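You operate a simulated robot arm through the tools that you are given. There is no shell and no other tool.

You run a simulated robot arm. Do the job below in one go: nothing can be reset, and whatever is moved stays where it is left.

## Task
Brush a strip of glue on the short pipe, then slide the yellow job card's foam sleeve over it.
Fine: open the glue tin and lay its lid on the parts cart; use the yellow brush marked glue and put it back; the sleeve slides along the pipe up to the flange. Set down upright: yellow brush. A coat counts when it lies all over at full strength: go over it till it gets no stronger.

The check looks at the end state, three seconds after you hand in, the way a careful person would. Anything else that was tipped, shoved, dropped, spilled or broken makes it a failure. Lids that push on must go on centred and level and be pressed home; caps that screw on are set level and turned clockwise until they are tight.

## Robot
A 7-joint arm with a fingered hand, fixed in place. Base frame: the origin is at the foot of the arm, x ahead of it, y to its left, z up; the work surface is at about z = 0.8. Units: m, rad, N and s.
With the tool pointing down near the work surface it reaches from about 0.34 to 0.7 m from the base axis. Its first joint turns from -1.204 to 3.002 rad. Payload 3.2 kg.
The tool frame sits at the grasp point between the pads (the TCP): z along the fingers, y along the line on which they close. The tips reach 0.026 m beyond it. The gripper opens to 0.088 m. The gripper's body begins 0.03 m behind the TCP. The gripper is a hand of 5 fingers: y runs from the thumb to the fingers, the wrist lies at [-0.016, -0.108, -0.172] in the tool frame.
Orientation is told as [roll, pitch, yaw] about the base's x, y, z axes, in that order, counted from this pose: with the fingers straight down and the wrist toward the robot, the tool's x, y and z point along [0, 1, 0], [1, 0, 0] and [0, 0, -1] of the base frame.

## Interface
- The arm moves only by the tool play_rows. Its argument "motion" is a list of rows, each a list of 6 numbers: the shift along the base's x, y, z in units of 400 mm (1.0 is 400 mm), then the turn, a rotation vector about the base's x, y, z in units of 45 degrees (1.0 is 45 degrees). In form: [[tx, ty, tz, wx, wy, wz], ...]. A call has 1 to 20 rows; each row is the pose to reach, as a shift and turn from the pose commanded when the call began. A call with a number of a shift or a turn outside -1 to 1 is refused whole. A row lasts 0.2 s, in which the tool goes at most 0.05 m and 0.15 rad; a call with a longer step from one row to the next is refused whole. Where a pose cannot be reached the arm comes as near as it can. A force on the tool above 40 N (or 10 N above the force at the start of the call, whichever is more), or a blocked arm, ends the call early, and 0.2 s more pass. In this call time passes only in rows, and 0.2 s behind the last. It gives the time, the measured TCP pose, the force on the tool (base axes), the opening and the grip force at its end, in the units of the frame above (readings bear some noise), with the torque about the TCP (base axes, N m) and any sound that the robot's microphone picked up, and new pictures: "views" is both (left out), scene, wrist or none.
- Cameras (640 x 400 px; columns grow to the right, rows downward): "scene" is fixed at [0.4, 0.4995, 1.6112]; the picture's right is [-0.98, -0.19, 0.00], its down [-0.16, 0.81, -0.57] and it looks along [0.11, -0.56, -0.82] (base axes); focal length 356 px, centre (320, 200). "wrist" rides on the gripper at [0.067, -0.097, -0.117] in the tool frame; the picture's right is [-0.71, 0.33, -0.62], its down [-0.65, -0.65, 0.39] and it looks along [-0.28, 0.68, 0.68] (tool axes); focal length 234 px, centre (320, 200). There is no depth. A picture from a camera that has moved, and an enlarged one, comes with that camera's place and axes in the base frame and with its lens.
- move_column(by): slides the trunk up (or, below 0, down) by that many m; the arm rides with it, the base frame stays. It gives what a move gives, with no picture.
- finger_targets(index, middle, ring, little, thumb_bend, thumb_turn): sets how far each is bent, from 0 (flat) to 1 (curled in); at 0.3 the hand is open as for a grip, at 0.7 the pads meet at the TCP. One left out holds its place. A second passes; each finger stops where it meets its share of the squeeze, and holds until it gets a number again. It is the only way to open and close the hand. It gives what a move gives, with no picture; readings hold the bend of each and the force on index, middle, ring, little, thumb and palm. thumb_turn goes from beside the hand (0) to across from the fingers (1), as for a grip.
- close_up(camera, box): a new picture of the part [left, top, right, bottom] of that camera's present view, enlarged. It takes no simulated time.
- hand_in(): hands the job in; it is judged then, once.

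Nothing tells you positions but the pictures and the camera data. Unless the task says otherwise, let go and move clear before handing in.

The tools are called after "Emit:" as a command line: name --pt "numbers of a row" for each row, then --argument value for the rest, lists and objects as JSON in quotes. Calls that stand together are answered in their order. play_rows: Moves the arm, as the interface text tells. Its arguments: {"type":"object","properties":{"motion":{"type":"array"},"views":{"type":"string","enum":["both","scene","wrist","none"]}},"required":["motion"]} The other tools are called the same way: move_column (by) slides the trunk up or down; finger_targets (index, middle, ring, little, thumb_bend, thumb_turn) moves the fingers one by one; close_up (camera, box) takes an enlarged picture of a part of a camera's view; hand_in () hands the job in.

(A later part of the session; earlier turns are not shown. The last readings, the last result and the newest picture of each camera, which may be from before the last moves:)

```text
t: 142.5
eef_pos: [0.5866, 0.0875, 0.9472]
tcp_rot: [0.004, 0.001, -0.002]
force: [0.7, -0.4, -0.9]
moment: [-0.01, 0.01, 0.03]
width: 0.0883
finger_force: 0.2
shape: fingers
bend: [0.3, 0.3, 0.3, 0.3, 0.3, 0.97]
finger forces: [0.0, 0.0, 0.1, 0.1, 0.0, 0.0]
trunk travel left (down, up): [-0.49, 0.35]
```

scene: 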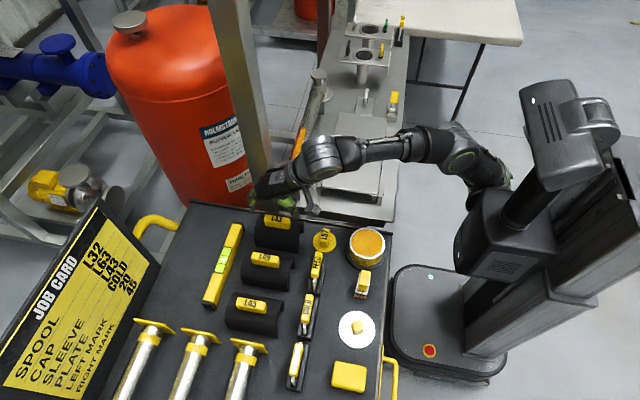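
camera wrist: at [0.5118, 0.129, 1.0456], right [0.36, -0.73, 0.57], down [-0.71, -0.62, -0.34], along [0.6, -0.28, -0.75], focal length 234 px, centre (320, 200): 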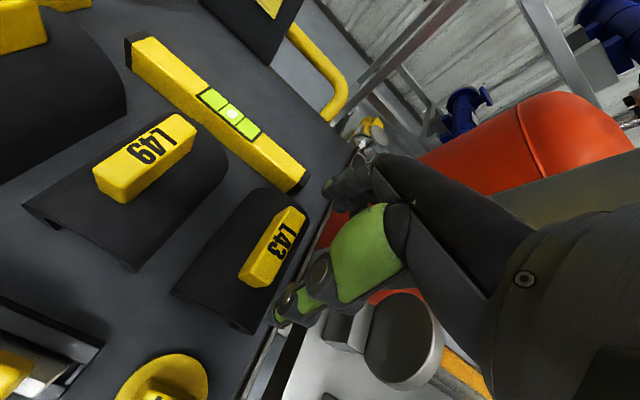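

Emit:
close_up --camera "scene" --box '[240, 180, 330, 260]'

Emit:
close_up --camera "wrist" --box '[180, 160, 380, 340]'

```text
5.00 times, centred on (285, 220) of scene
camera zoom: at [0.4, 0.4995, 1.6112], right [-0.98, -0.19, 0.0], down [-0.16, 0.81, -0.57], along [0.11, -0.56, -0.82], focal length 1778 px, centre (495, 100)
```

zoom: 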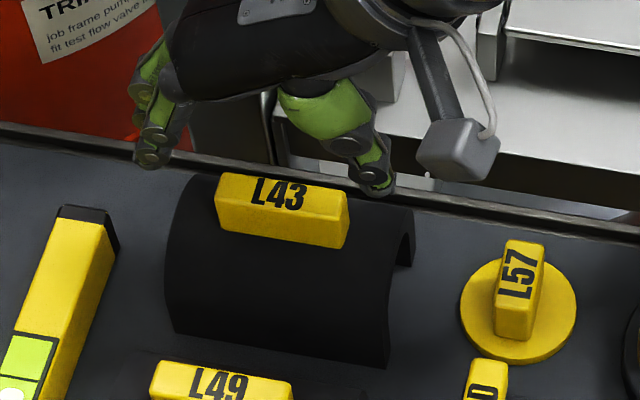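

```text
2.22 times, centred on (280, 250) of wrist
camera zoom: at [0.4891, 0.1536, 1.0634], right [0.33, -0.71, 0.62], down [-0.66, -0.65, -0.39], along [0.68, -0.28, -0.68], focal length 520 px, centre (409, 89)
```

zoom: 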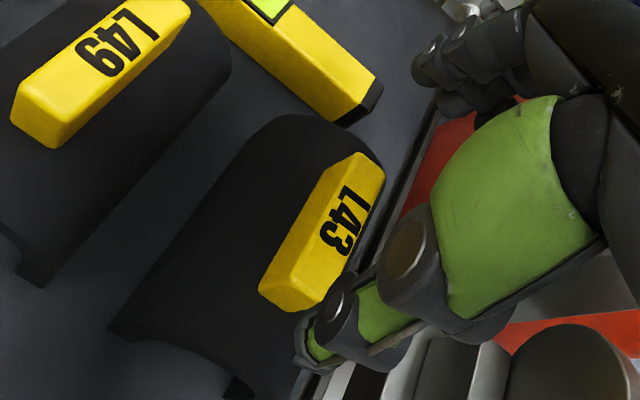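

Emit:
play_rows --pt "-0.004 -0.006 -0.03 0 0 0" --pt "-0.004 -0.006 -0.06 0 0 0" --views "none"

```text
t: 143.1
eef_pos: [0.5838, 0.0847, 0.9239]
tcp_rot: [0.005, -0.002, -0.004]
force: [-0.1, -0.2, 0.8]
moment: [0.02, 0.01, -0.02]
width: 0.0885
finger_force: 0.0
shape: fingers
bend: [0.3, 0.3, 0.3, 0.3, 0.3, 0.97]
finger forces: [0.0, 0.0, 0.0, 0.1, 0.0, 0.0]
trunk travel left (down, up): [-0.49, 0.35]
```

Emit:
play_rows --pt "0.002 0 -0.025 0 0 0" --pt "0.002 0 -0.05 0 0 0" --views "none"

Emit:
close_up --camera "scene" --box '[240, 180, 330, 260]'

Emit:
close_up --camera "wrist" --box '[180, 160, 380, 340]'

```text
t: 143.7
eef_pos: [0.5846, 0.0832, 0.9041]
tcp_rot: [0.004, 0.0, -0.002]
force: [-0.6, -0.2, 0.3]
moment: [0.0, 0.02, 0.03]
width: 0.0883
finger_force: 0.2
shape: fingers
bend: [0.3, 0.3, 0.3, 0.3, 0.3, 0.97]
finger forces: [0.1, 0.0, 0.0, 0.0, 0.0, 0.1]
trunk travel left (down, up): [-0.49, 0.35]
```

```text
5.00 times, centred on (285, 220) of scene
camera zoom: at [0.4, 0.4995, 1.6112], right [-0.98, -0.19, 0.0], down [-0.16, 0.81, -0.57], along [0.11, -0.56, -0.82], focal length 1778 px, centre (495, 100)
```

zoom: 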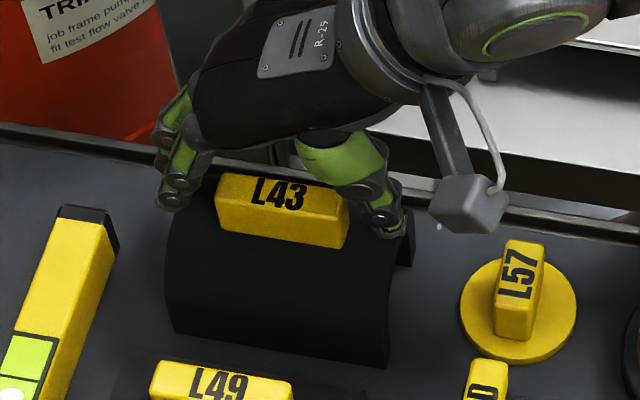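

```text
2.22 times, centred on (280, 250) of wrist
camera zoom: at [0.4868, 0.1494, 1.0201], right [0.33, -0.71, 0.62], down [-0.66, -0.65, -0.39], along [0.68, -0.28, -0.68], focal length 520 px, centre (409, 89)
```

zoom: 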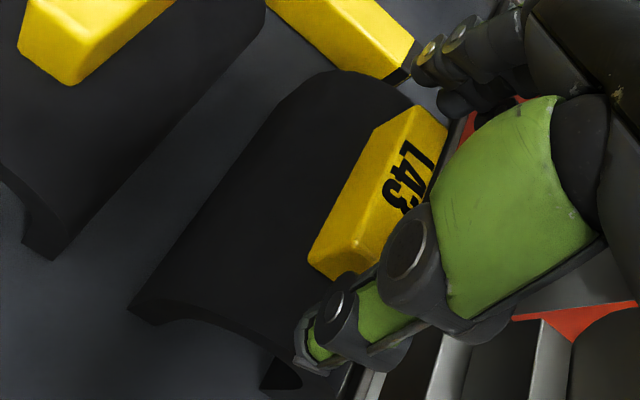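

The fingers straddle the handle's ends. Closing thumb, index and middle.

Emit:
finger_targets --index 0.56 --middle 0.56 --thumb_bend 0.56

Emit:
close_up --camera "scene" --box '[240, 180, 330, 260]'

Emit:
close_up --camera "wrist" --box '[180, 160, 380, 340]'

```text
t: 144.7
eef_pos: [0.5843, 0.083, 0.9045]
tcp_rot: [0.007, -0.002, 0.0]
force: [0.9, -0.5, 3.8]
moment: [0.0, 0.02, -0.01]
width: 0.0609
finger_force: 13.2
shape: fingers
bend: [0.47, 0.49, 0.3, 0.3, 0.45, 0.96]
finger forces: [7.8, 5.3, 0.1, 0.0, 12.8, 0.1]
trunk travel left (down, up): [-0.49, 0.35]
```

```text
5.00 times, centred on (285, 220) of scene
camera zoom: at [0.4, 0.4995, 1.6112], right [-0.98, -0.19, 0.0], down [-0.16, 0.81, -0.57], along [0.11, -0.56, -0.82], focal length 1778 px, centre (495, 100)
```

zoom: 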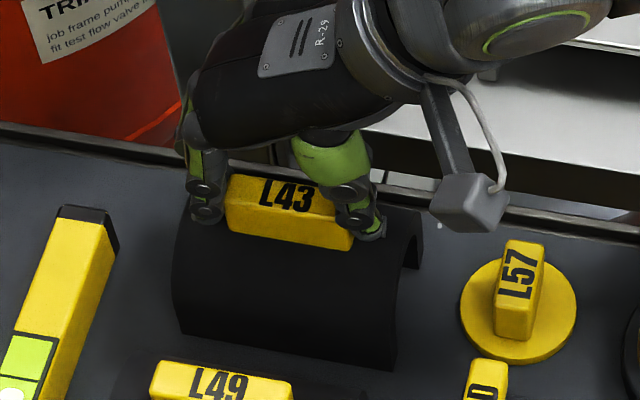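

```text
2.22 times, centred on (280, 250) of wrist
camera zoom: at [0.4865, 0.1492, 1.0207], right [0.33, -0.71, 0.62], down [-0.65, -0.65, -0.39], along [0.68, -0.28, -0.68], focal length 520 px, centre (409, 89)
```

zoom: 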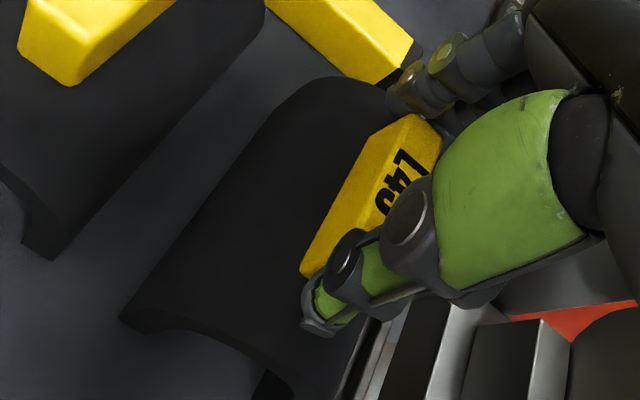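

Emit:
play_rows --pt "0 0 0.03 0 0 0" --pt "0 0 0.07 0 0 0" --views "none"

Emit:
close_up --camera "scene" --box '[240, 170, 330, 250]'

Emit:
close_up --camera "wrist" --box '[150, 160, 380, 370]'

```text
t: 145.3
eef_pos: [0.585, 0.0844, 0.9322]
tcp_rot: [0.005, 0.0, -0.002]
force: [0.3, -0.2, -0.9]
moment: [-0.01, -0.01, -0.01]
width: 0.0607
finger_force: 12.5
shape: fingers
bend: [0.48, 0.5, 0.3, 0.3, 0.45, 0.96]
finger forces: [7.2, 4.9, 0.1, 0.0, 12.5, 0.1]
trunk travel left (down, up): [-0.49, 0.35]
```

```text
5.00 times, centred on (285, 210) of scene
camera zoom: at [0.4, 0.4995, 1.6112], right [-0.98, -0.19, 0.0], down [-0.16, 0.81, -0.57], along [0.11, -0.56, -0.82], focal length 1778 px, centre (495, 150)
```

zoom: 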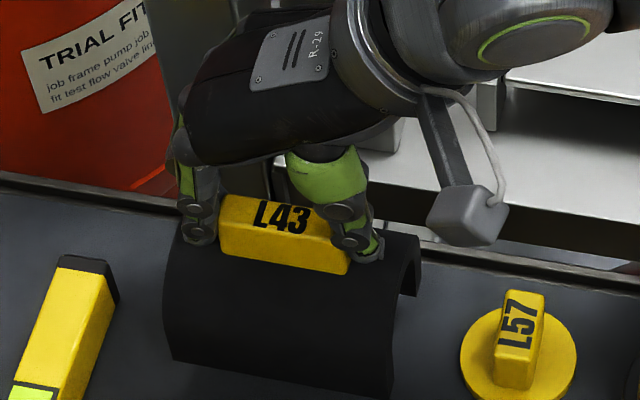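

```text
1.90 times, centred on (265, 265) of wrist
camera zoom: at [0.4867, 0.1501, 1.0482], right [0.33, -0.71, 0.62], down [-0.66, -0.65, -0.39], along [0.68, -0.28, -0.68], focal length 446 px, centre (425, 76)
```

zoom: 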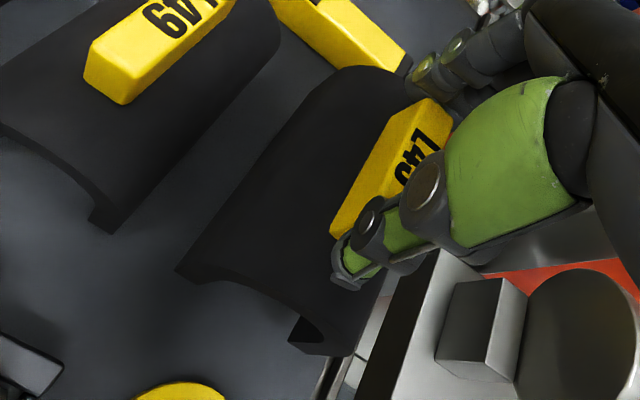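

The sleeve is lifted securely. I'll raise it more with the trunk and retreat before turning.

Emit:
move_column --by 0.12

Emit:
play_rows --pt "-0.08 0 0 0 0 0" --pt "-0.16 -0.02 0 0 0 -0.1" --pt "-0.24 -0.04 0 0 0 -0.2" --pt "-0.3 -0.1 0 0 0 -0.32" --pt "-0.34 -0.18 0 0 0 -0.45" --pt "-0.37 -0.26 0 0 0 -0.58" --pt "-0.39 -0.34 0 0 0 -0.72" --pt "-0.4 -0.42 0 0 0 -0.86" --pt "-0.41 -0.5 0 0 0 -1"

```text
t: 146.8
eef_pos: [0.5853, 0.0847, 1.0524]
tcp_rot: [0.004, 0.0, -0.003]
force: [0.8, 1.0, -1.0]
moment: [-0.01, 0.02, 0.02]
width: 0.0608
finger_force: 12.2
shape: fingers
bend: [0.48, 0.5, 0.3, 0.3, 0.45, 0.96]
finger forces: [7.2, 4.9, 0.1, 0.0, 12.5, 0.0]
trunk travel left (down, up): [-0.61, 0.23]
```

```text
t: 148.8
eef_pos: [0.42, -0.1183, 1.0523]
tcp_rot: [0.005, 0.0, -0.79]
force: [0.3, -0.2, -1.3]
moment: [0.05, -0.02, -0.01]
width: 0.0606
finger_force: 11.6
shape: fingers
bend: [0.48, 0.5, 0.3, 0.3, 0.45, 0.96]
finger forces: [6.8, 5.0, 0.0, 0.0, 12.2, 0.0]
trunk travel left (down, up): [-0.61, 0.23]
camera wrist: at [0.398, -0.0023, 1.1677], right [-0.27, -0.74, 0.62], down [-0.92, 0.01, -0.39], along [0.28, -0.68, -0.68], focal length 234 px, centre (320, 200)
```

scene: 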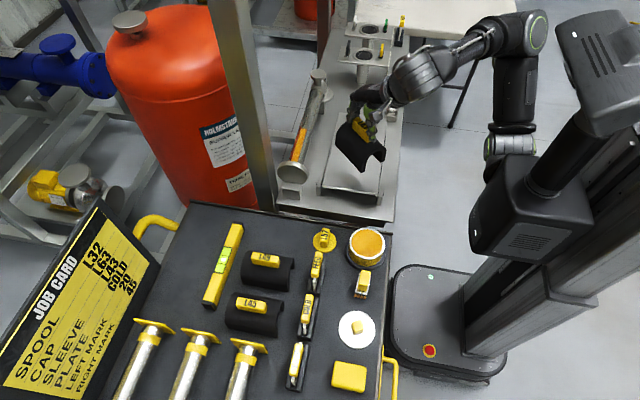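
wrist: 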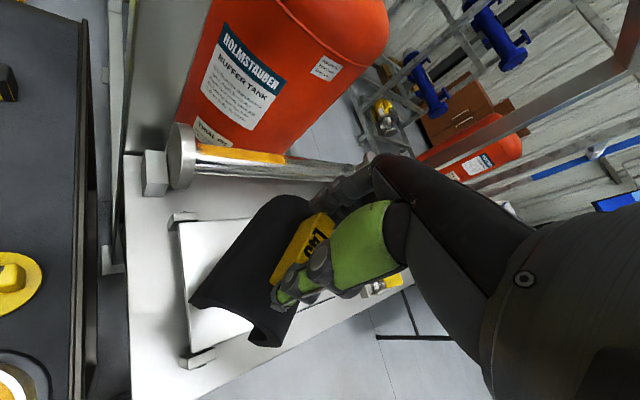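

Working well. Now the rest of the turn to −90°, staying here.

Emit:
play_rows --pt "0 0 0 0 0 -0.15" --pt "0 -0.02 0 0 0 -0.3" --pt "0 -0.04 0 0 0 -0.45" --pt "0.02 -0.08 0 0 0 -0.6" --pt "0.04 -0.12 0 0 0 -0.75" --pt "0.06 -0.16 0 0 0 -0.9" --pt "0.08 -0.2 0 0 0 -1"

```text
t: 150.4
eef_pos: [0.453, -0.1946, 1.0523]
tcp_rot: [0.005, -0.001, -1.573]
force: [0.3, -0.3, -0.8]
moment: [-0.04, -0.01, -0.02]
width: 0.0604
finger_force: 11.9
shape: fingers
bend: [0.48, 0.5, 0.3, 0.3, 0.45, 0.96]
finger forces: [6.9, 4.8, 0.0, 0.1, 12.2, 0.2]
trunk travel left (down, up): [-0.61, 0.23]
camera wrist: at [0.5186, -0.0993, 1.1682], right [-0.71, -0.33, 0.62], down [-0.64, 0.66, -0.39], along [-0.28, -0.68, -0.68], focal length 234 px, centre (320, 200)
```

scene: 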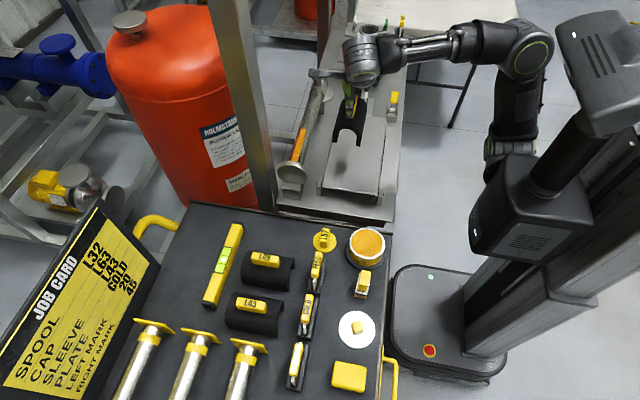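
wrist: 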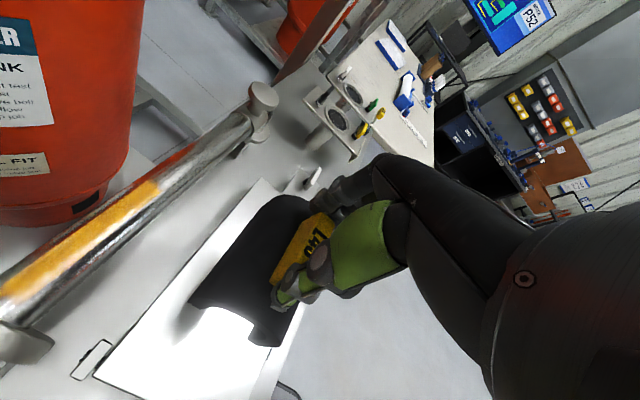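

Emit:
close_up --camera "scene" --box '[315, 70, 385, 160]'

```text
4.44 times, centred on (350, 115) of scene
camera zoom: at [0.4, 0.4995, 1.6112], right [-0.98, -0.19, 0.0], down [-0.16, 0.81, -0.57], along [0.11, -0.56, -0.82], focal length 1581 px, centre (187, 578)
```

zoom: 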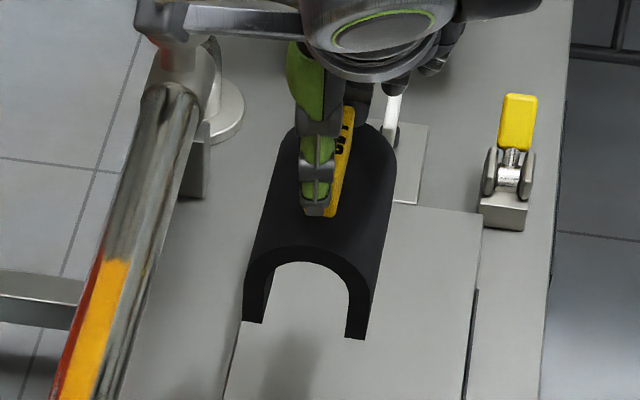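

The U-shaped cross-section shows clearly and the sleeve hangs level. I'll move it over the pipe at about y −0.235.

Emit:
play_rows --pt "0.09 -0.03 0 0 0 0" --pt "0.18 -0.06 0 0 0 0" --pt "0.27 -0.09 0 0 0 0" --pt "0.3275 -0.1 0 0 0 0"

Emit:
close_up --camera "scene" --box '[275, 60, 345, 150]'

Emit:
close_up --camera "wrist" --box '[100, 150, 380, 400]'

```text
t: 151.4
eef_pos: [0.5856, -0.2367, 1.0505]
tcp_rot: [-0.001, 0.0, -1.571]
force: [0.6, 0.4, -1.1]
moment: [0.01, 0.01, 0.03]
width: 0.0602
finger_force: 11.3
shape: fingers
bend: [0.48, 0.5, 0.3, 0.3, 0.45, 0.96]
finger forces: [6.7, 4.8, 0.1, 0.0, 12.0, 0.0]
trunk travel left (down, up): [-0.61, 0.23]
camera wrist: at [0.6513, -0.1388, 1.1667], right [-0.71, -0.33, 0.62], down [-0.65, 0.65, -0.39], along [-0.28, -0.68, -0.68], focal length 234 px, centre (320, 200)
```

scene: 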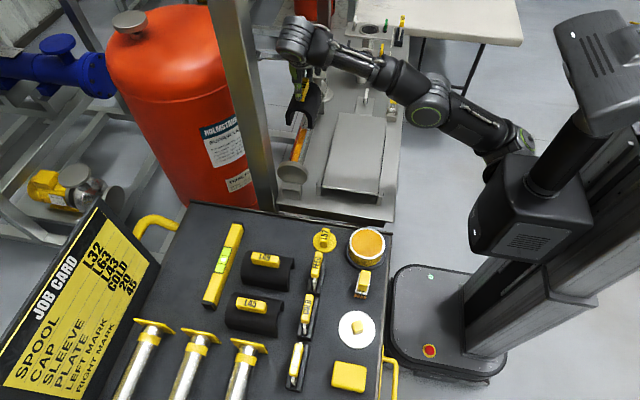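
wrist: 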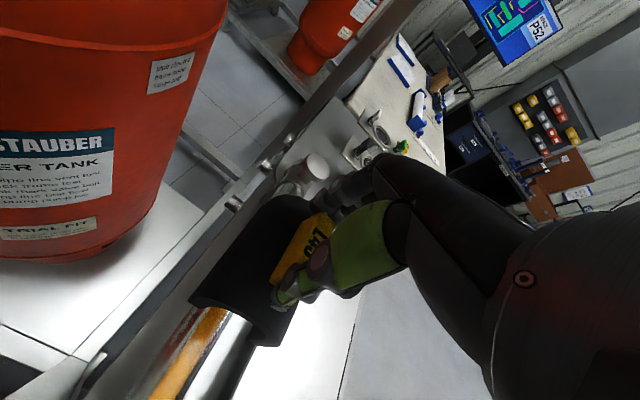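

```text
4.44 times, centred on (310, 105) of scene
camera zoom: at [0.4, 0.4995, 1.6112], right [-0.98, -0.19, 0.0], down [-0.16, 0.81, -0.57], along [0.11, -0.56, -0.82], focal length 1581 px, centre (364, 622)
```

zoom: 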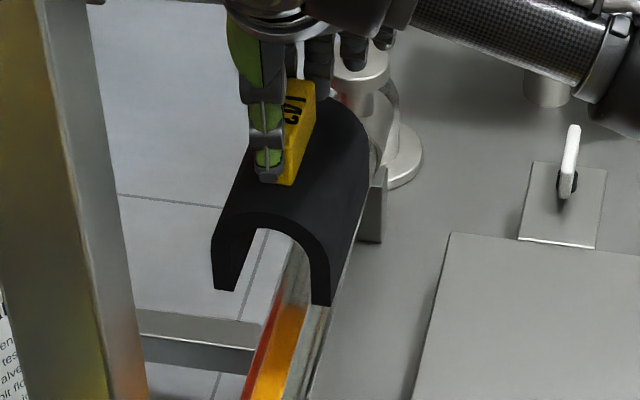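

```text
1.60 times, centred on (240, 275) of wrist
camera zoom: at [0.6513, -0.1388, 1.1667], right [-0.71, -0.33, 0.62], down [-0.65, 0.65, -0.39], along [-0.28, -0.68, -0.68], focal length 375 px, centre (448, 80)
```

zoom: 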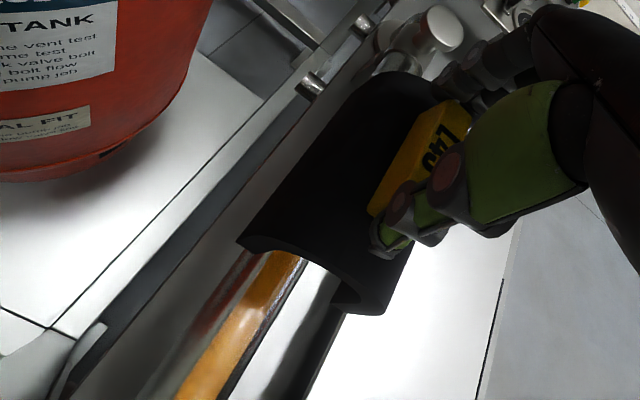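

Over the pipe. I'll nudge 2.5 mm outward and lower until the sleeve's feet are just above the pipe.

Emit:
play_rows --pt "0.006 0 -0.05 0 0 0" --pt "0.006 0 -0.1 0 0 0" --pt "0.006 0 -0.12 0 0 0" --views "none"

Emit:
close_up --camera "scene" --box '[280, 75, 335, 150]'

Emit:
close_up --camera "wrist" --box '[140, 200, 340, 380]'

```text
t: 152.2
eef_pos: [0.5868, -0.2358, 1.0044]
tcp_rot: [0.005, 0.001, -1.571]
force: [-0.4, 0.8, -1.8]
moment: [0.03, -0.01, -0.02]
width: 0.0602
finger_force: 11.3
shape: fingers
bend: [0.48, 0.5, 0.3, 0.3, 0.45, 0.96]
finger forces: [6.7, 4.9, 0.1, 0.1, 11.9, 0.0]
trunk travel left (down, up): [-0.61, 0.23]
```

```text
5.33 times, centred on (308, 112) of scene
camera zoom: at [0.4, 0.4995, 1.6112], right [-0.98, -0.19, 0.0], down [-0.16, 0.81, -0.57], along [0.11, -0.56, -0.82], focal length 1897 px, centre (387, 667)
```

zoom: 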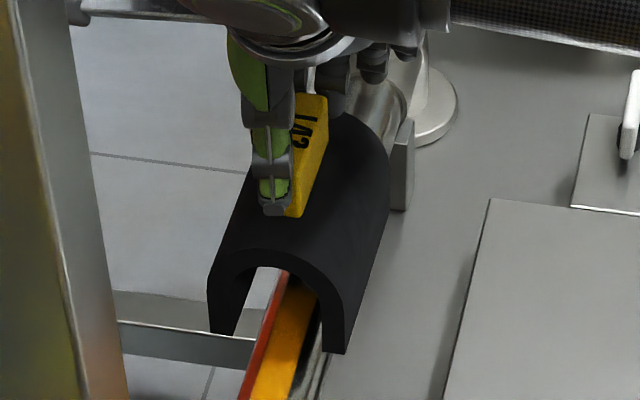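

```text
2.22 times, centred on (240, 290) of wrist
camera zoom: at [0.6516, -0.1386, 1.1204], right [-0.71, -0.33, 0.62], down [-0.65, 0.66, -0.39], along [-0.28, -0.68, -0.68], focal length 520 px, centre (498, 0)
```

zoom: 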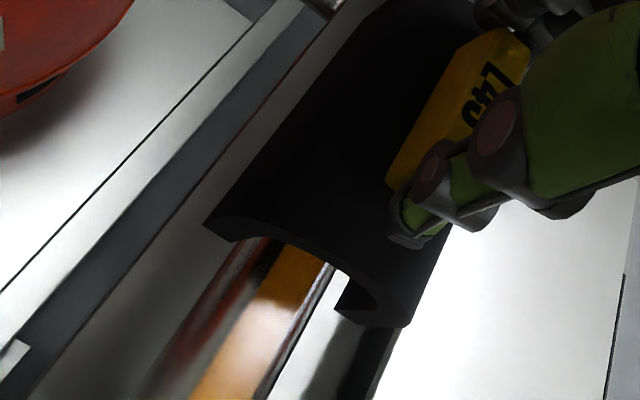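

Emit:
close_up --camera "scene" --box '[280, 120, 325, 165]'

```text
8.89 times, centred on (302, 142) of scene
camera zoom: at [0.4, 0.4995, 1.6112], right [-0.98, -0.19, 0.0], down [-0.16, 0.81, -0.57], along [0.11, -0.56, -0.82], focal length 3162 px, centre (476, 711)
```

zoom: 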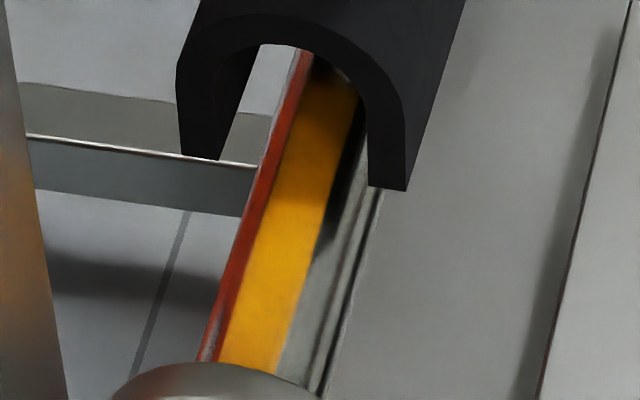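

The sleeve's centre is about 2 mm short of the pipe axis; I'll shift that and lower it over the pipe stepwise.

Emit:
play_rows --pt "0.005 0 0 0 0 0" --pt "0.005 0 -0.03 0 0 0" --pt "0.005 0 -0.05 0 0 0" --views "none"

Emit:
close_up --camera "scene" --box '[280, 100, 325, 155]'

```text
t: 153.0
eef_pos: [0.5886, -0.2366, 0.9844]
tcp_rot: [0.006, 0.0, -1.572]
force: [0.0, -0.6, -1.3]
moment: [0.0, 0.02, 0.04]
width: 0.0604
finger_force: 11.5
shape: fingers
bend: [0.48, 0.5, 0.3, 0.3, 0.45, 0.96]
finger forces: [6.7, 4.9, 0.0, 0.0, 11.8, 0.0]
trunk travel left (down, up): [-0.61, 0.23]
```

```text
7.27 times, centred on (302, 128) of scene
camera zoom: at [0.4, 0.4995, 1.6112], right [-0.98, -0.19, 0.0], down [-0.16, 0.81, -0.57], along [0.11, -0.56, -0.82], focal length 2587 px, centre (447, 727)
```

zoom: 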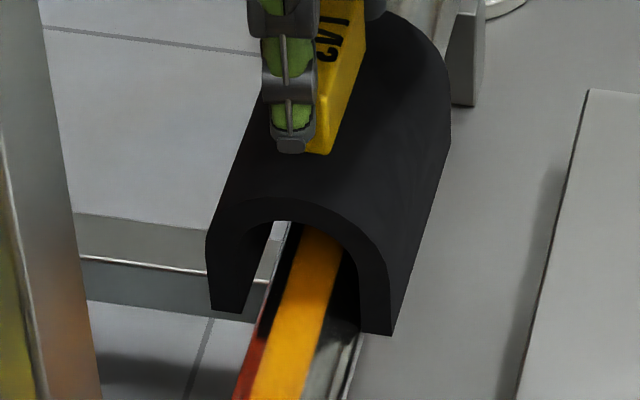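

Aligned within about a millimetre and no contact. Continuing down.

Emit:
play_rows --pt "0 0 -0.03 0 0 0" --pt "0 0 -0.06 0 0 0" --views "none"

Emit:
close_up --camera "scene" --box '[280, 100, 325, 155]'

```text
t: 153.6
eef_pos: [0.5874, -0.2363, 0.9605]
tcp_rot: [0.002, 0.0, -1.574]
force: [-0.6, 0.4, -1.3]
moment: [0.03, 0.03, 0.0]
width: 0.0603
finger_force: 11.4
shape: fingers
bend: [0.48, 0.5, 0.3, 0.3, 0.45, 0.96]
finger forces: [6.7, 4.9, 0.0, 0.0, 12.0, 0.0]
trunk travel left (down, up): [-0.61, 0.23]
```

```text
7.27 times, centred on (302, 128) of scene
camera zoom: at [0.4, 0.4995, 1.6112], right [-0.98, -0.19, 0.0], down [-0.16, 0.81, -0.57], along [0.11, -0.56, -0.82], focal length 2587 px, centre (447, 727)
```

zoom: 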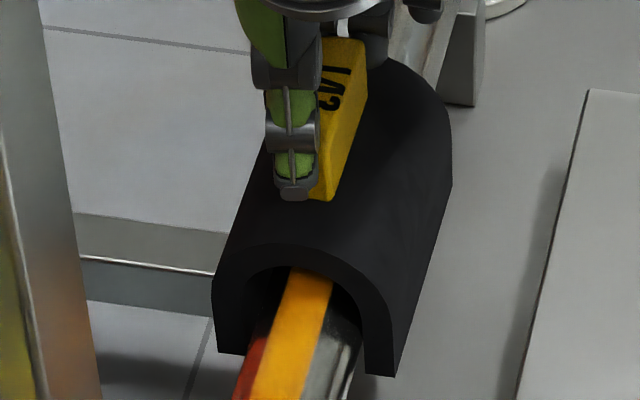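

Emit:
play_rows --pt "0 0 -0.025 0 0 0" --pt "0 0 -0.05 0 0 0" --views "none"

Emit:
close_up --camera "scene" --box '[280, 100, 325, 155]'

```text
t: 154.2
eef_pos: [0.5868, -0.2359, 0.9467]
tcp_rot: [0.016, -0.005, -1.572]
force: [2.6, 0.6, 19.0]
moment: [0.13, -0.06, 0.01]
width: 0.0603
finger_force: 16.0
shape: fingers
bend: [0.48, 0.5, 0.3, 0.3, 0.45, 0.96]
finger forces: [9.4, 5.4, 0.1, 0.0, 15.8, 0.0]
trunk travel left (down, up): [-0.61, 0.23]
```

```text
7.27 times, centred on (302, 128) of scene
camera zoom: at [0.4, 0.4995, 1.6112], right [-0.98, -0.19, 0.0], down [-0.16, 0.81, -0.57], along [0.11, -0.56, -0.82], focal length 2587 px, centre (447, 727)
```

zoom: 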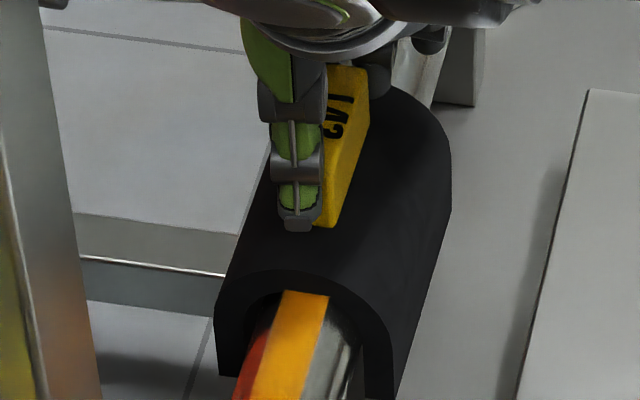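

Firm contact at 19 N, and the arch appears to rest on the pipe top. I'll ease the pressure a little and check before letting go.

Emit:
play_rows --pt "0 0 0.012 0 0 0" --views "none"

Emit:
close_up --camera "scene" --box '[285, 120, 320, 150]'

Emit:
close_up --camera "wrist" --box '[140, 200, 340, 380]'

```text
t: 154.6
eef_pos: [0.5861, -0.2356, 0.9473]
tcp_rot: [0.009, -0.001, -1.572]
force: [1.9, -1.5, 13.1]
moment: [0.05, -0.07, 0.01]
width: 0.0601
finger_force: 14.8
shape: fingers
bend: [0.48, 0.5, 0.3, 0.3, 0.45, 0.96]
finger forces: [9.1, 5.7, 0.0, 0.0, 14.5, 0.0]
trunk travel left (down, up): [-0.61, 0.23]
```

```text
13.33 times, centred on (302, 135) of scene
camera zoom: at [0.4, 0.4995, 1.6112], right [-0.98, -0.19, 0.0], down [-0.16, 0.81, -0.57], along [0.11, -0.56, -0.82], focal length 4743 px, centre (553, 1067)
```

zoom: 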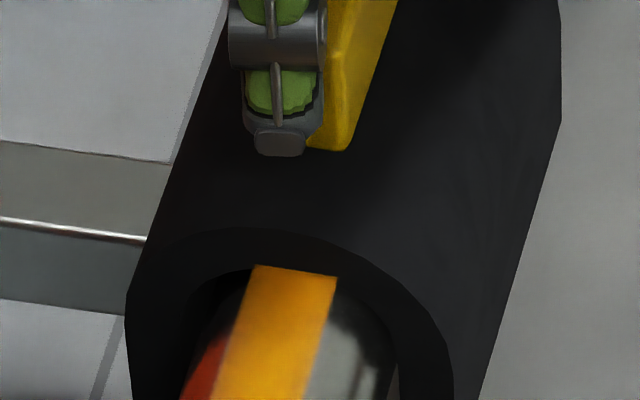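

```text
2.22 times, centred on (240, 290) of wrist
camera zoom: at [0.6522, -0.1385, 1.0625], right [-0.71, -0.33, 0.62], down [-0.64, 0.65, -0.39], along [-0.28, -0.68, -0.68], focal length 520 px, centre (498, 0)
```

zoom: 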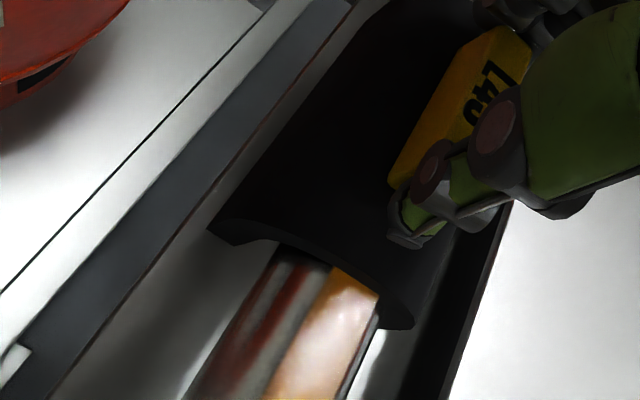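

The sleeve sits astride the pipe. I'll open the fingers and rise, then see whether it stays put.

Emit:
finger_targets --index 0.4 --middle 0.4 --thumb_bend 0.4

Emit:
finger_targets --index 0.3 --middle 0.3 --thumb_bend 0.3

Emit:
close_up --camera "scene" --box '[275, 70, 345, 160]'

```text
t: 155.6
eef_pos: [0.5879, -0.2357, 0.9452]
tcp_rot: [0.005, -0.001, -1.574]
force: [1.0, 0.1, -0.4]
moment: [0.01, 0.03, -0.01]
width: 0.0676
finger_force: 0.2
shape: fingers
bend: [0.4, 0.4, 0.3, 0.3, 0.4, 0.97]
finger forces: [0.1, 0.1, 0.1, 0.1, 0.2, 0.1]
trunk travel left (down, up): [-0.61, 0.23]
```

```text
t: 156.6
eef_pos: [0.5886, -0.2352, 0.9456]
tcp_rot: [0.005, 0.0, -1.574]
force: [-0.1, 0.8, 0.2]
moment: [0.01, 0.01, -0.02]
width: 0.0875
finger_force: 0.0
shape: fingers
bend: [0.3, 0.3, 0.3, 0.3, 0.3, 0.97]
finger forces: [0.0, 0.0, 0.0, 0.1, 0.0, 0.1]
trunk travel left (down, up): [-0.61, 0.23]
```

```text
4.44 times, centred on (310, 115) of scene
camera zoom: at [0.4, 0.4995, 1.6112], right [-0.98, -0.19, 0.0], down [-0.16, 0.81, -0.57], along [0.11, -0.56, -0.82], focal length 1581 px, centre (364, 578)
```

zoom: 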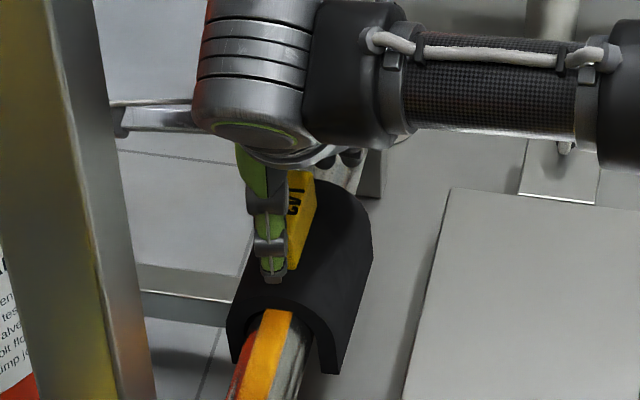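

It stays. I'll lift the hand straight up with the trunk and swing back to heading zero by the known route.

Emit:
move_column --by 0.1

Emit:
play_rows --pt "-0.08 0.02 0 0 0 0" --pt "-0.16 0.05 0 0 0 0.1" --pt "-0.24 0.08 0 0 0 0.25" --pt "-0.3 0.1 0 0 0 0.4" --pt "-0.33 0.1 0 0 0 0.55" --pt "-0.33 0.1 0 0 0 0.7" --pt "-0.33 0.1 0 0 0 0.85" --pt "-0.33 0.1 0 0 0 1.0"

Emit:
close_up --camera "scene" --box '[260, 60, 350, 190]'

```text
t: 157.9
eef_pos: [0.5892, -0.2359, 1.0448]
tcp_rot: [0.006, 0.0, -1.572]
force: [0.4, -0.9, -0.5]
moment: [0.01, 0.01, 0.02]
width: 0.0876
finger_force: 0.1
shape: fingers
bend: [0.3, 0.3, 0.3, 0.3, 0.3, 0.97]
finger forces: [0.0, 0.0, 0.0, 0.0, 0.1, 0.0]
trunk travel left (down, up): [-0.71, 0.13]
```

```text
t: 159.8
eef_pos: [0.499, -0.2083, 1.0284]
tcp_rot: [0.009, 0.002, -0.784]
force: [-0.5, 0.0, -1.0]
moment: [-0.02, -0.02, 0.01]
width: 0.0878
finger_force: 0.1
shape: fingers
bend: [0.3, 0.3, 0.3, 0.3, 0.3, 0.97]
finger forces: [0.0, 0.0, 0.0, 0.1, 0.0, 0.0]
out of reach, approached as far as the arm can: row 4, 5, 6, 7, 8
trunk travel left (down, up): [-0.71, 0.13]
camera wrist: at [0.4765, -0.0937, 1.146], right [-0.27, -0.74, 0.62], down [-0.92, 0.01, -0.39], along [0.29, -0.67, -0.68], focal length 234 px, centre (320, 200)
```

scene: 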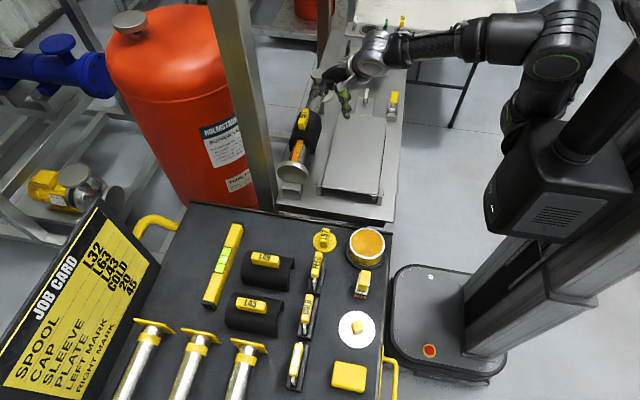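
wrist: 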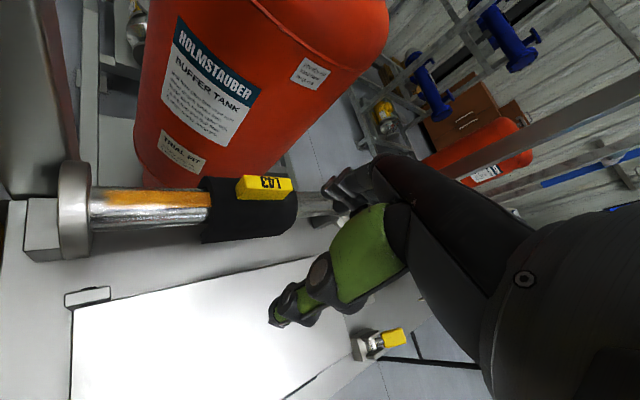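

```text
3.08 times, centred on (305, 125) of scene
camera zoom: at [0.4, 0.4995, 1.6112], right [-0.98, -0.19, 0.0], down [-0.16, 0.81, -0.57], along [0.11, -0.56, -0.82], focal length 1094 px, centre (366, 431)
```

zoom: 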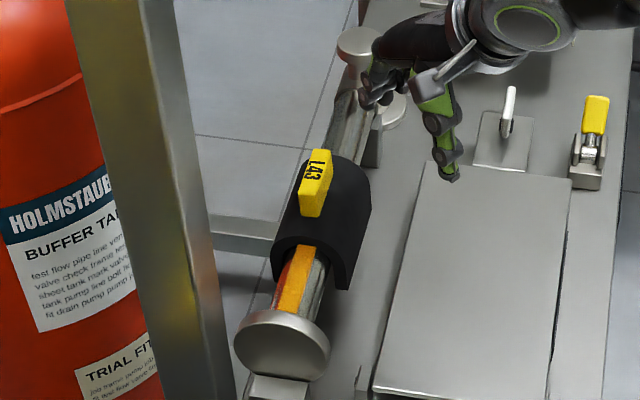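

The sleeve is sitting properly on the pipe. Now raise, turn the hand toward heading zero, and lower the trunk for the next grip.

Emit:
play_rows --pt "0 0 0.05 0 0 0.12" --pt "0 0 0.1 0 0 0.26" --pt "0 0 0.15 0 0 0.4" --pt "0 0 0.2 0 0 0.54" --pt "0 0 0.25 0 0 0.68" --pt "0 0 0.28 0 0 0.7" --views "none"

Emit:
move_column --by -0.13

```text
t: 161.2
eef_pos: [0.5156, -0.216, 1.1422]
tcp_rot: [0.004, 0.001, -0.236]
force: [-0.5, -0.5, -0.4]
moment: [-0.01, -0.03, -0.02]
width: 0.0879
finger_force: 0.1
shape: fingers
bend: [0.3, 0.3, 0.3, 0.3, 0.3, 0.97]
finger forces: [0.0, 0.1, 0.0, 0.1, 0.0, 0.0]
out of reach, approached as far as the arm can: row 1, 2, 3, 4, 5, 6
trunk travel left (down, up): [-0.71, 0.13]
```

```text
t: 162.7
eef_pos: [0.5152, -0.2159, 1.0135]
tcp_rot: [0.004, 0.003, -0.238]
force: [-0.8, -0.2, 0.0]
moment: [-0.01, 0.02, -0.02]
width: 0.0878
finger_force: 0.0
shape: fingers
bend: [0.3, 0.3, 0.3, 0.3, 0.3, 0.97]
finger forces: [0.0, 0.1, 0.1, 0.0, 0.1, 0.0]
trunk travel left (down, up): [-0.58, 0.26]
```

Emit:
play_rows --pt "0.06 -0.005 0 0 0 0.1" --pt "0.12 -0.01 0 0 0 0.2" --pt "0.1825 -0.015 0 0 0 0.303"

Emit:
close_up --camera "scene" --box '[270, 70, 350, 170]'

Emit:
close_up --camera "wrist" --box '[140, 150, 380, 350]'

```text
t: 163.5
eef_pos: [0.5908, -0.224, 1.0134]
tcp_rot: [0.005, 0.001, 0.001]
force: [0.7, 0.4, 0.0]
moment: [-0.01, 0.01, 0.03]
width: 0.0878
finger_force: 0.0
shape: fingers
bend: [0.3, 0.3, 0.3, 0.3, 0.3, 0.97]
finger forces: [0.0, 0.0, 0.1, 0.0, 0.1, 0.0]
trunk travel left (down, up): [-0.58, 0.26]
camera wrist: at [0.4921, -0.1576, 1.129], right [0.33, -0.71, 0.62], down [-0.65, -0.65, -0.39], along [0.68, -0.27, -0.68], focal length 234 px, centre (320, 200)
```

scene: 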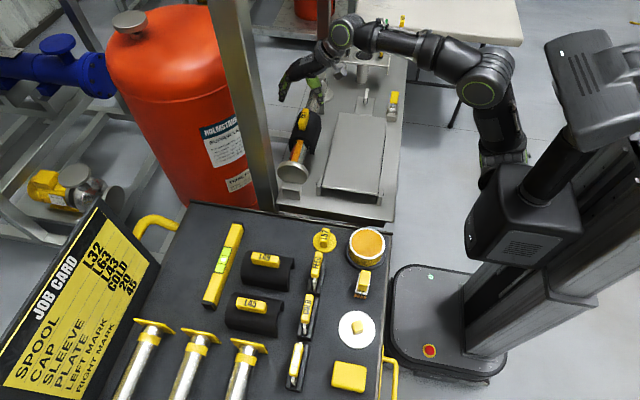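
wrist: 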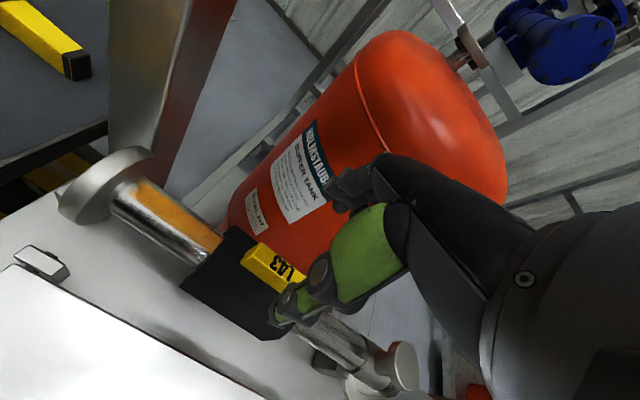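

```text
4.00 times, centred on (310, 120) of scene
camera zoom: at [0.4, 0.4995, 1.6112], right [-0.98, -0.19, 0.0], down [-0.16, 0.81, -0.57], along [0.11, -0.56, -0.82], focal length 1423 px, centre (360, 520)
```

zoom: 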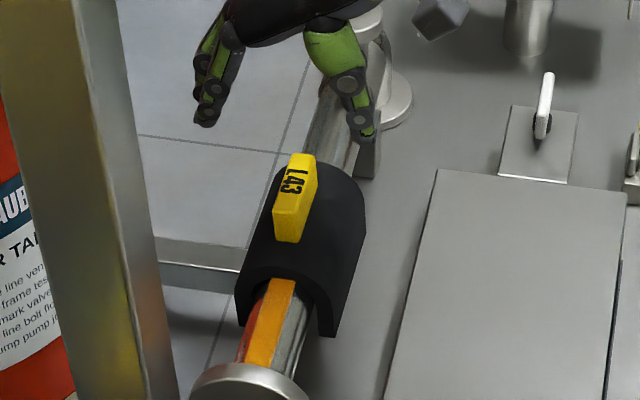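

```text
2.00 times, centred on (260, 250) of wrist
camera zoom: at [0.4921, -0.1576, 1.129], right [0.33, -0.71, 0.62], down [-0.65, -0.65, -0.39], along [0.68, -0.27, -0.68], focal length 468 px, centre (440, 100)
```

zoom: 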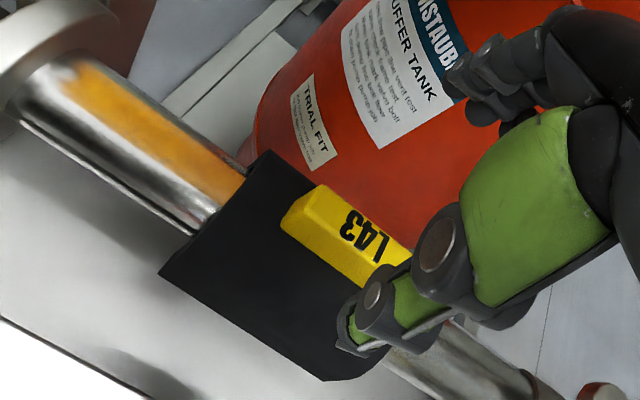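

Handle centre is at about [0.5875, −0.2335], top z 0.934. I'll lower over it crosswise.

Emit:
play_rows --pt "-0.007 0.001 -0.05 0 0 0" --pt "-0.007 0.001 -0.1 0 0 0" --pt "-0.007 0.001 -0.14 0 0 0" --views "none"

Emit:
close_up --camera "scene" --box '[275, 80, 335, 155]'

Emit:
close_up --camera "wrist" --box '[180, 170, 380, 330]'

```text
t: 164.3
eef_pos: [0.5854, -0.2218, 0.9576]
tcp_rot: [0.005, 0.002, 0.001]
force: [-0.1, 0.2, -1.0]
moment: [0.0, 0.0, 0.01]
width: 0.0879
finger_force: 0.1
shape: fingers
bend: [0.3, 0.3, 0.3, 0.3, 0.3, 0.97]
finger forces: [0.0, 0.1, 0.1, 0.0, 0.0, 0.0]
trunk travel left (down, up): [-0.58, 0.26]
```

```text
5.33 times, centred on (305, 118) of scene
camera zoom: at [0.4, 0.4995, 1.6112], right [-0.98, -0.19, 0.0], down [-0.16, 0.81, -0.57], along [0.11, -0.56, -0.82], focal length 1897 px, centre (400, 640)
```

zoom: 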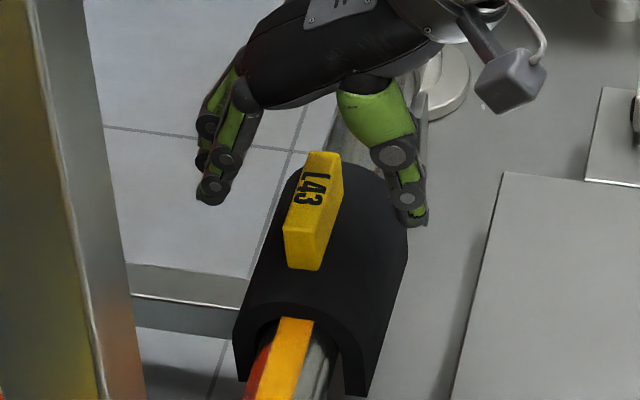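

```text
2.50 times, centred on (280, 250) of wrist
camera zoom: at [0.4877, -0.1565, 1.0732], right [0.33, -0.71, 0.62], down [-0.65, -0.65, -0.39], along [0.68, -0.27, -0.68], focal length 585 px, centre (420, 75)
```

zoom: 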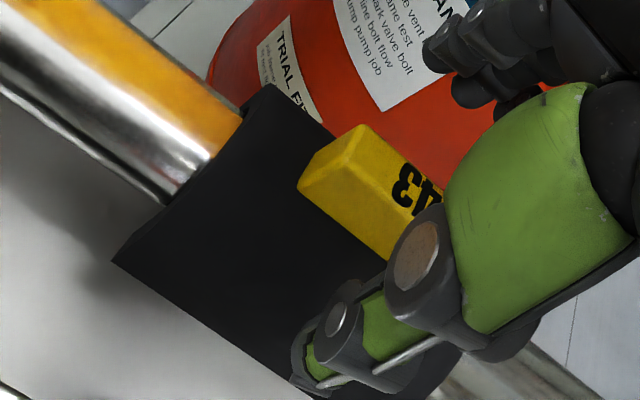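

Emit:
play_rows --pt "0.005 0 -0.015 0 0 0" --pt "0.005 0 -0.028 0 0 0" --views "none"

Emit:
finger_targets --index 0.55 --middle 0.55 --ring 0.55 --thumb_bend 0.55

Emit:
close_up --camera "scene" --box '[275, 80, 335, 155]'

Emit:
close_up --camera "wrist" --box '[180, 170, 380, 330]'

```text
t: 164.9
eef_pos: [0.5871, -0.221, 0.9455]
tcp_rot: [0.005, 0.0, 0.001]
force: [-0.2, 0.5, -0.8]
moment: [-0.05, -0.02, -0.01]
width: 0.0878
finger_force: 0.0
shape: fingers
bend: [0.3, 0.3, 0.3, 0.3, 0.3, 0.97]
finger forces: [0.0, 0.0, 0.0, 0.0, 0.0, 0.1]
trunk travel left (down, up): [-0.58, 0.26]
```

```text
t: 165.9
eef_pos: [0.5877, -0.2211, 0.9467]
tcp_rot: [0.005, 0.003, -0.001]
force: [0.6, -0.2, 0.6]
moment: [-0.04, 0.0, -0.03]
width: 0.0351
finger_force: 0.0
shape: fingers
bend: [0.55, 0.55, 0.55, 0.3, 0.55, 0.97]
finger forces: [0.1, 0.0, 0.0, 0.0, 0.1, 0.1]
trunk travel left (down, up): [-0.58, 0.26]
```

```text
5.33 times, centred on (305, 118) of scene
camera zoom: at [0.4, 0.4995, 1.6112], right [-0.98, -0.19, 0.0], down [-0.16, 0.81, -0.57], along [0.11, -0.56, -0.82], focal length 1897 px, centre (400, 640)
```

zoom: 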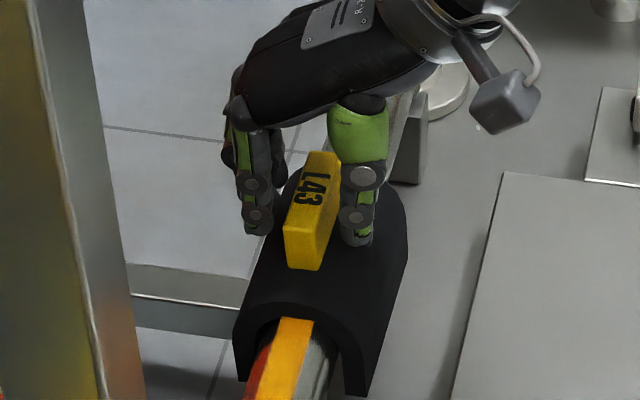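

```text
2.50 times, centred on (280, 250) of wrist
camera zoom: at [0.4895, -0.1561, 1.062], right [0.33, -0.71, 0.62], down [-0.65, -0.65, -0.39], along [0.68, -0.28, -0.68], focal length 585 px, centre (420, 75)
```

zoom: 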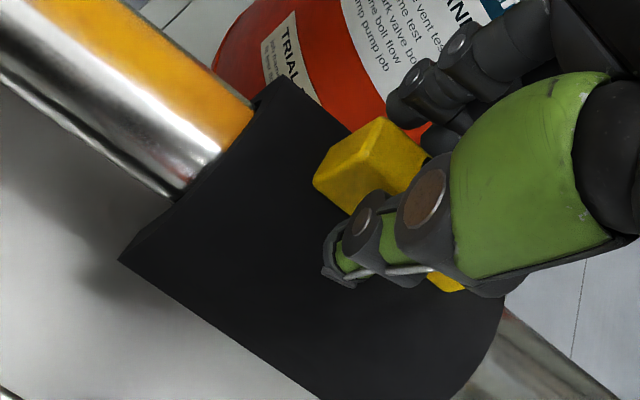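

Fingers are around the handle without touching. Closing on it.

Emit:
finger_targets --index 0.69 --middle 0.69 --ring 0.69 --thumb_bend 0.69

Emit:
close_up --camera "scene" --box '[275, 80, 335, 155]'

```text
t: 166.9
eef_pos: [0.5873, -0.2213, 0.9465]
tcp_rot: [0.005, 0.001, 0.001]
force: [0.5, 0.2, -0.5]
moment: [0.05, 0.0, 0.04]
width: 0.016
finger_force: 4.7
shape: fingers
bend: [0.66, 0.67, 0.67, 0.3, 0.65, 0.97]
finger forces: [2.5, 1.7, 1.0, 0.0, 5.2, 0.1]
trunk travel left (down, up): [-0.58, 0.26]
```

```text
5.33 times, centred on (305, 118) of scene
camera zoom: at [0.4, 0.4995, 1.6112], right [-0.98, -0.19, 0.0], down [-0.16, 0.81, -0.57], along [0.11, -0.56, -0.82], focal length 1897 px, centre (400, 640)
```

zoom: 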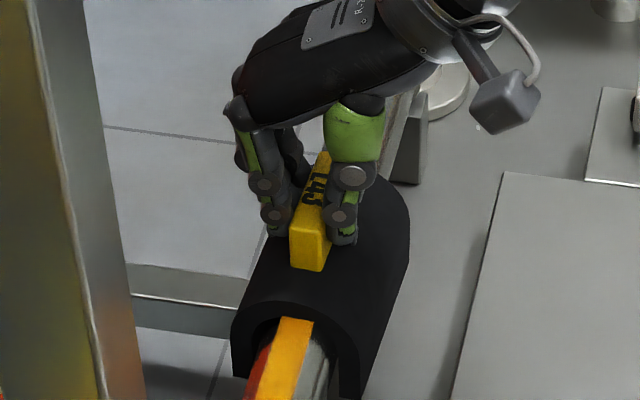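

Emit:
finger_targets --index 0.74 --middle 0.74 --ring 0.74 --thumb_bend 0.74

Emit:
play_rows --pt "0 0.03 0 0 0 0" --pt "0 0.06 0 0 0 0" --views "none"

Emit:
close_up --camera "scene" --box '[275, 80, 335, 165]'

```text
t: 167.9
eef_pos: [0.5872, -0.2214, 0.9474]
tcp_rot: [0.006, 0.001, 0.001]
force: [-0.2, 1.4, 0.1]
moment: [0.11, 0.02, 0.22]
width: 0.0152
finger_force: 14.9
shape: fingers
bend: [0.73, 0.72, 0.73, 0.3, 0.63, 0.96]
finger forces: [5.6, 4.5, 4.4, 0.0, 15.1, 0.1]
trunk travel left (down, up): [-0.58, 0.26]
```

```text
t: 168.5
eef_pos: [0.5873, -0.198, 0.9464]
tcp_rot: [0.006, 0.001, 0.001]
force: [-1.1, -1.8, 2.5]
moment: [-0.02, 0.01, 0.19]
width: 0.0149
finger_force: 15.8
shape: fingers
bend: [0.73, 0.73, 0.73, 0.3, 0.62, 0.96]
finger forces: [5.6, 4.8, 5.3, 0.1, 15.3, 0.1]
trunk travel left (down, up): [-0.58, 0.26]
```

```text
4.71 times, centred on (305, 122) of scene
camera zoom: at [0.4, 0.4995, 1.6112], right [-0.98, -0.19, 0.0], down [-0.16, 0.81, -0.57], along [0.11, -0.56, -0.82], focal length 1674 px, centre (391, 565)
```

zoom: 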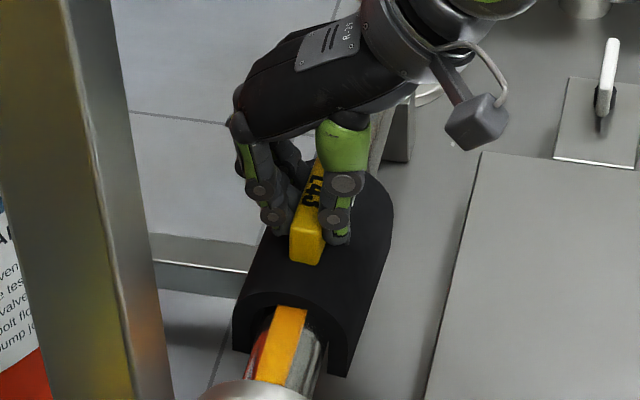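

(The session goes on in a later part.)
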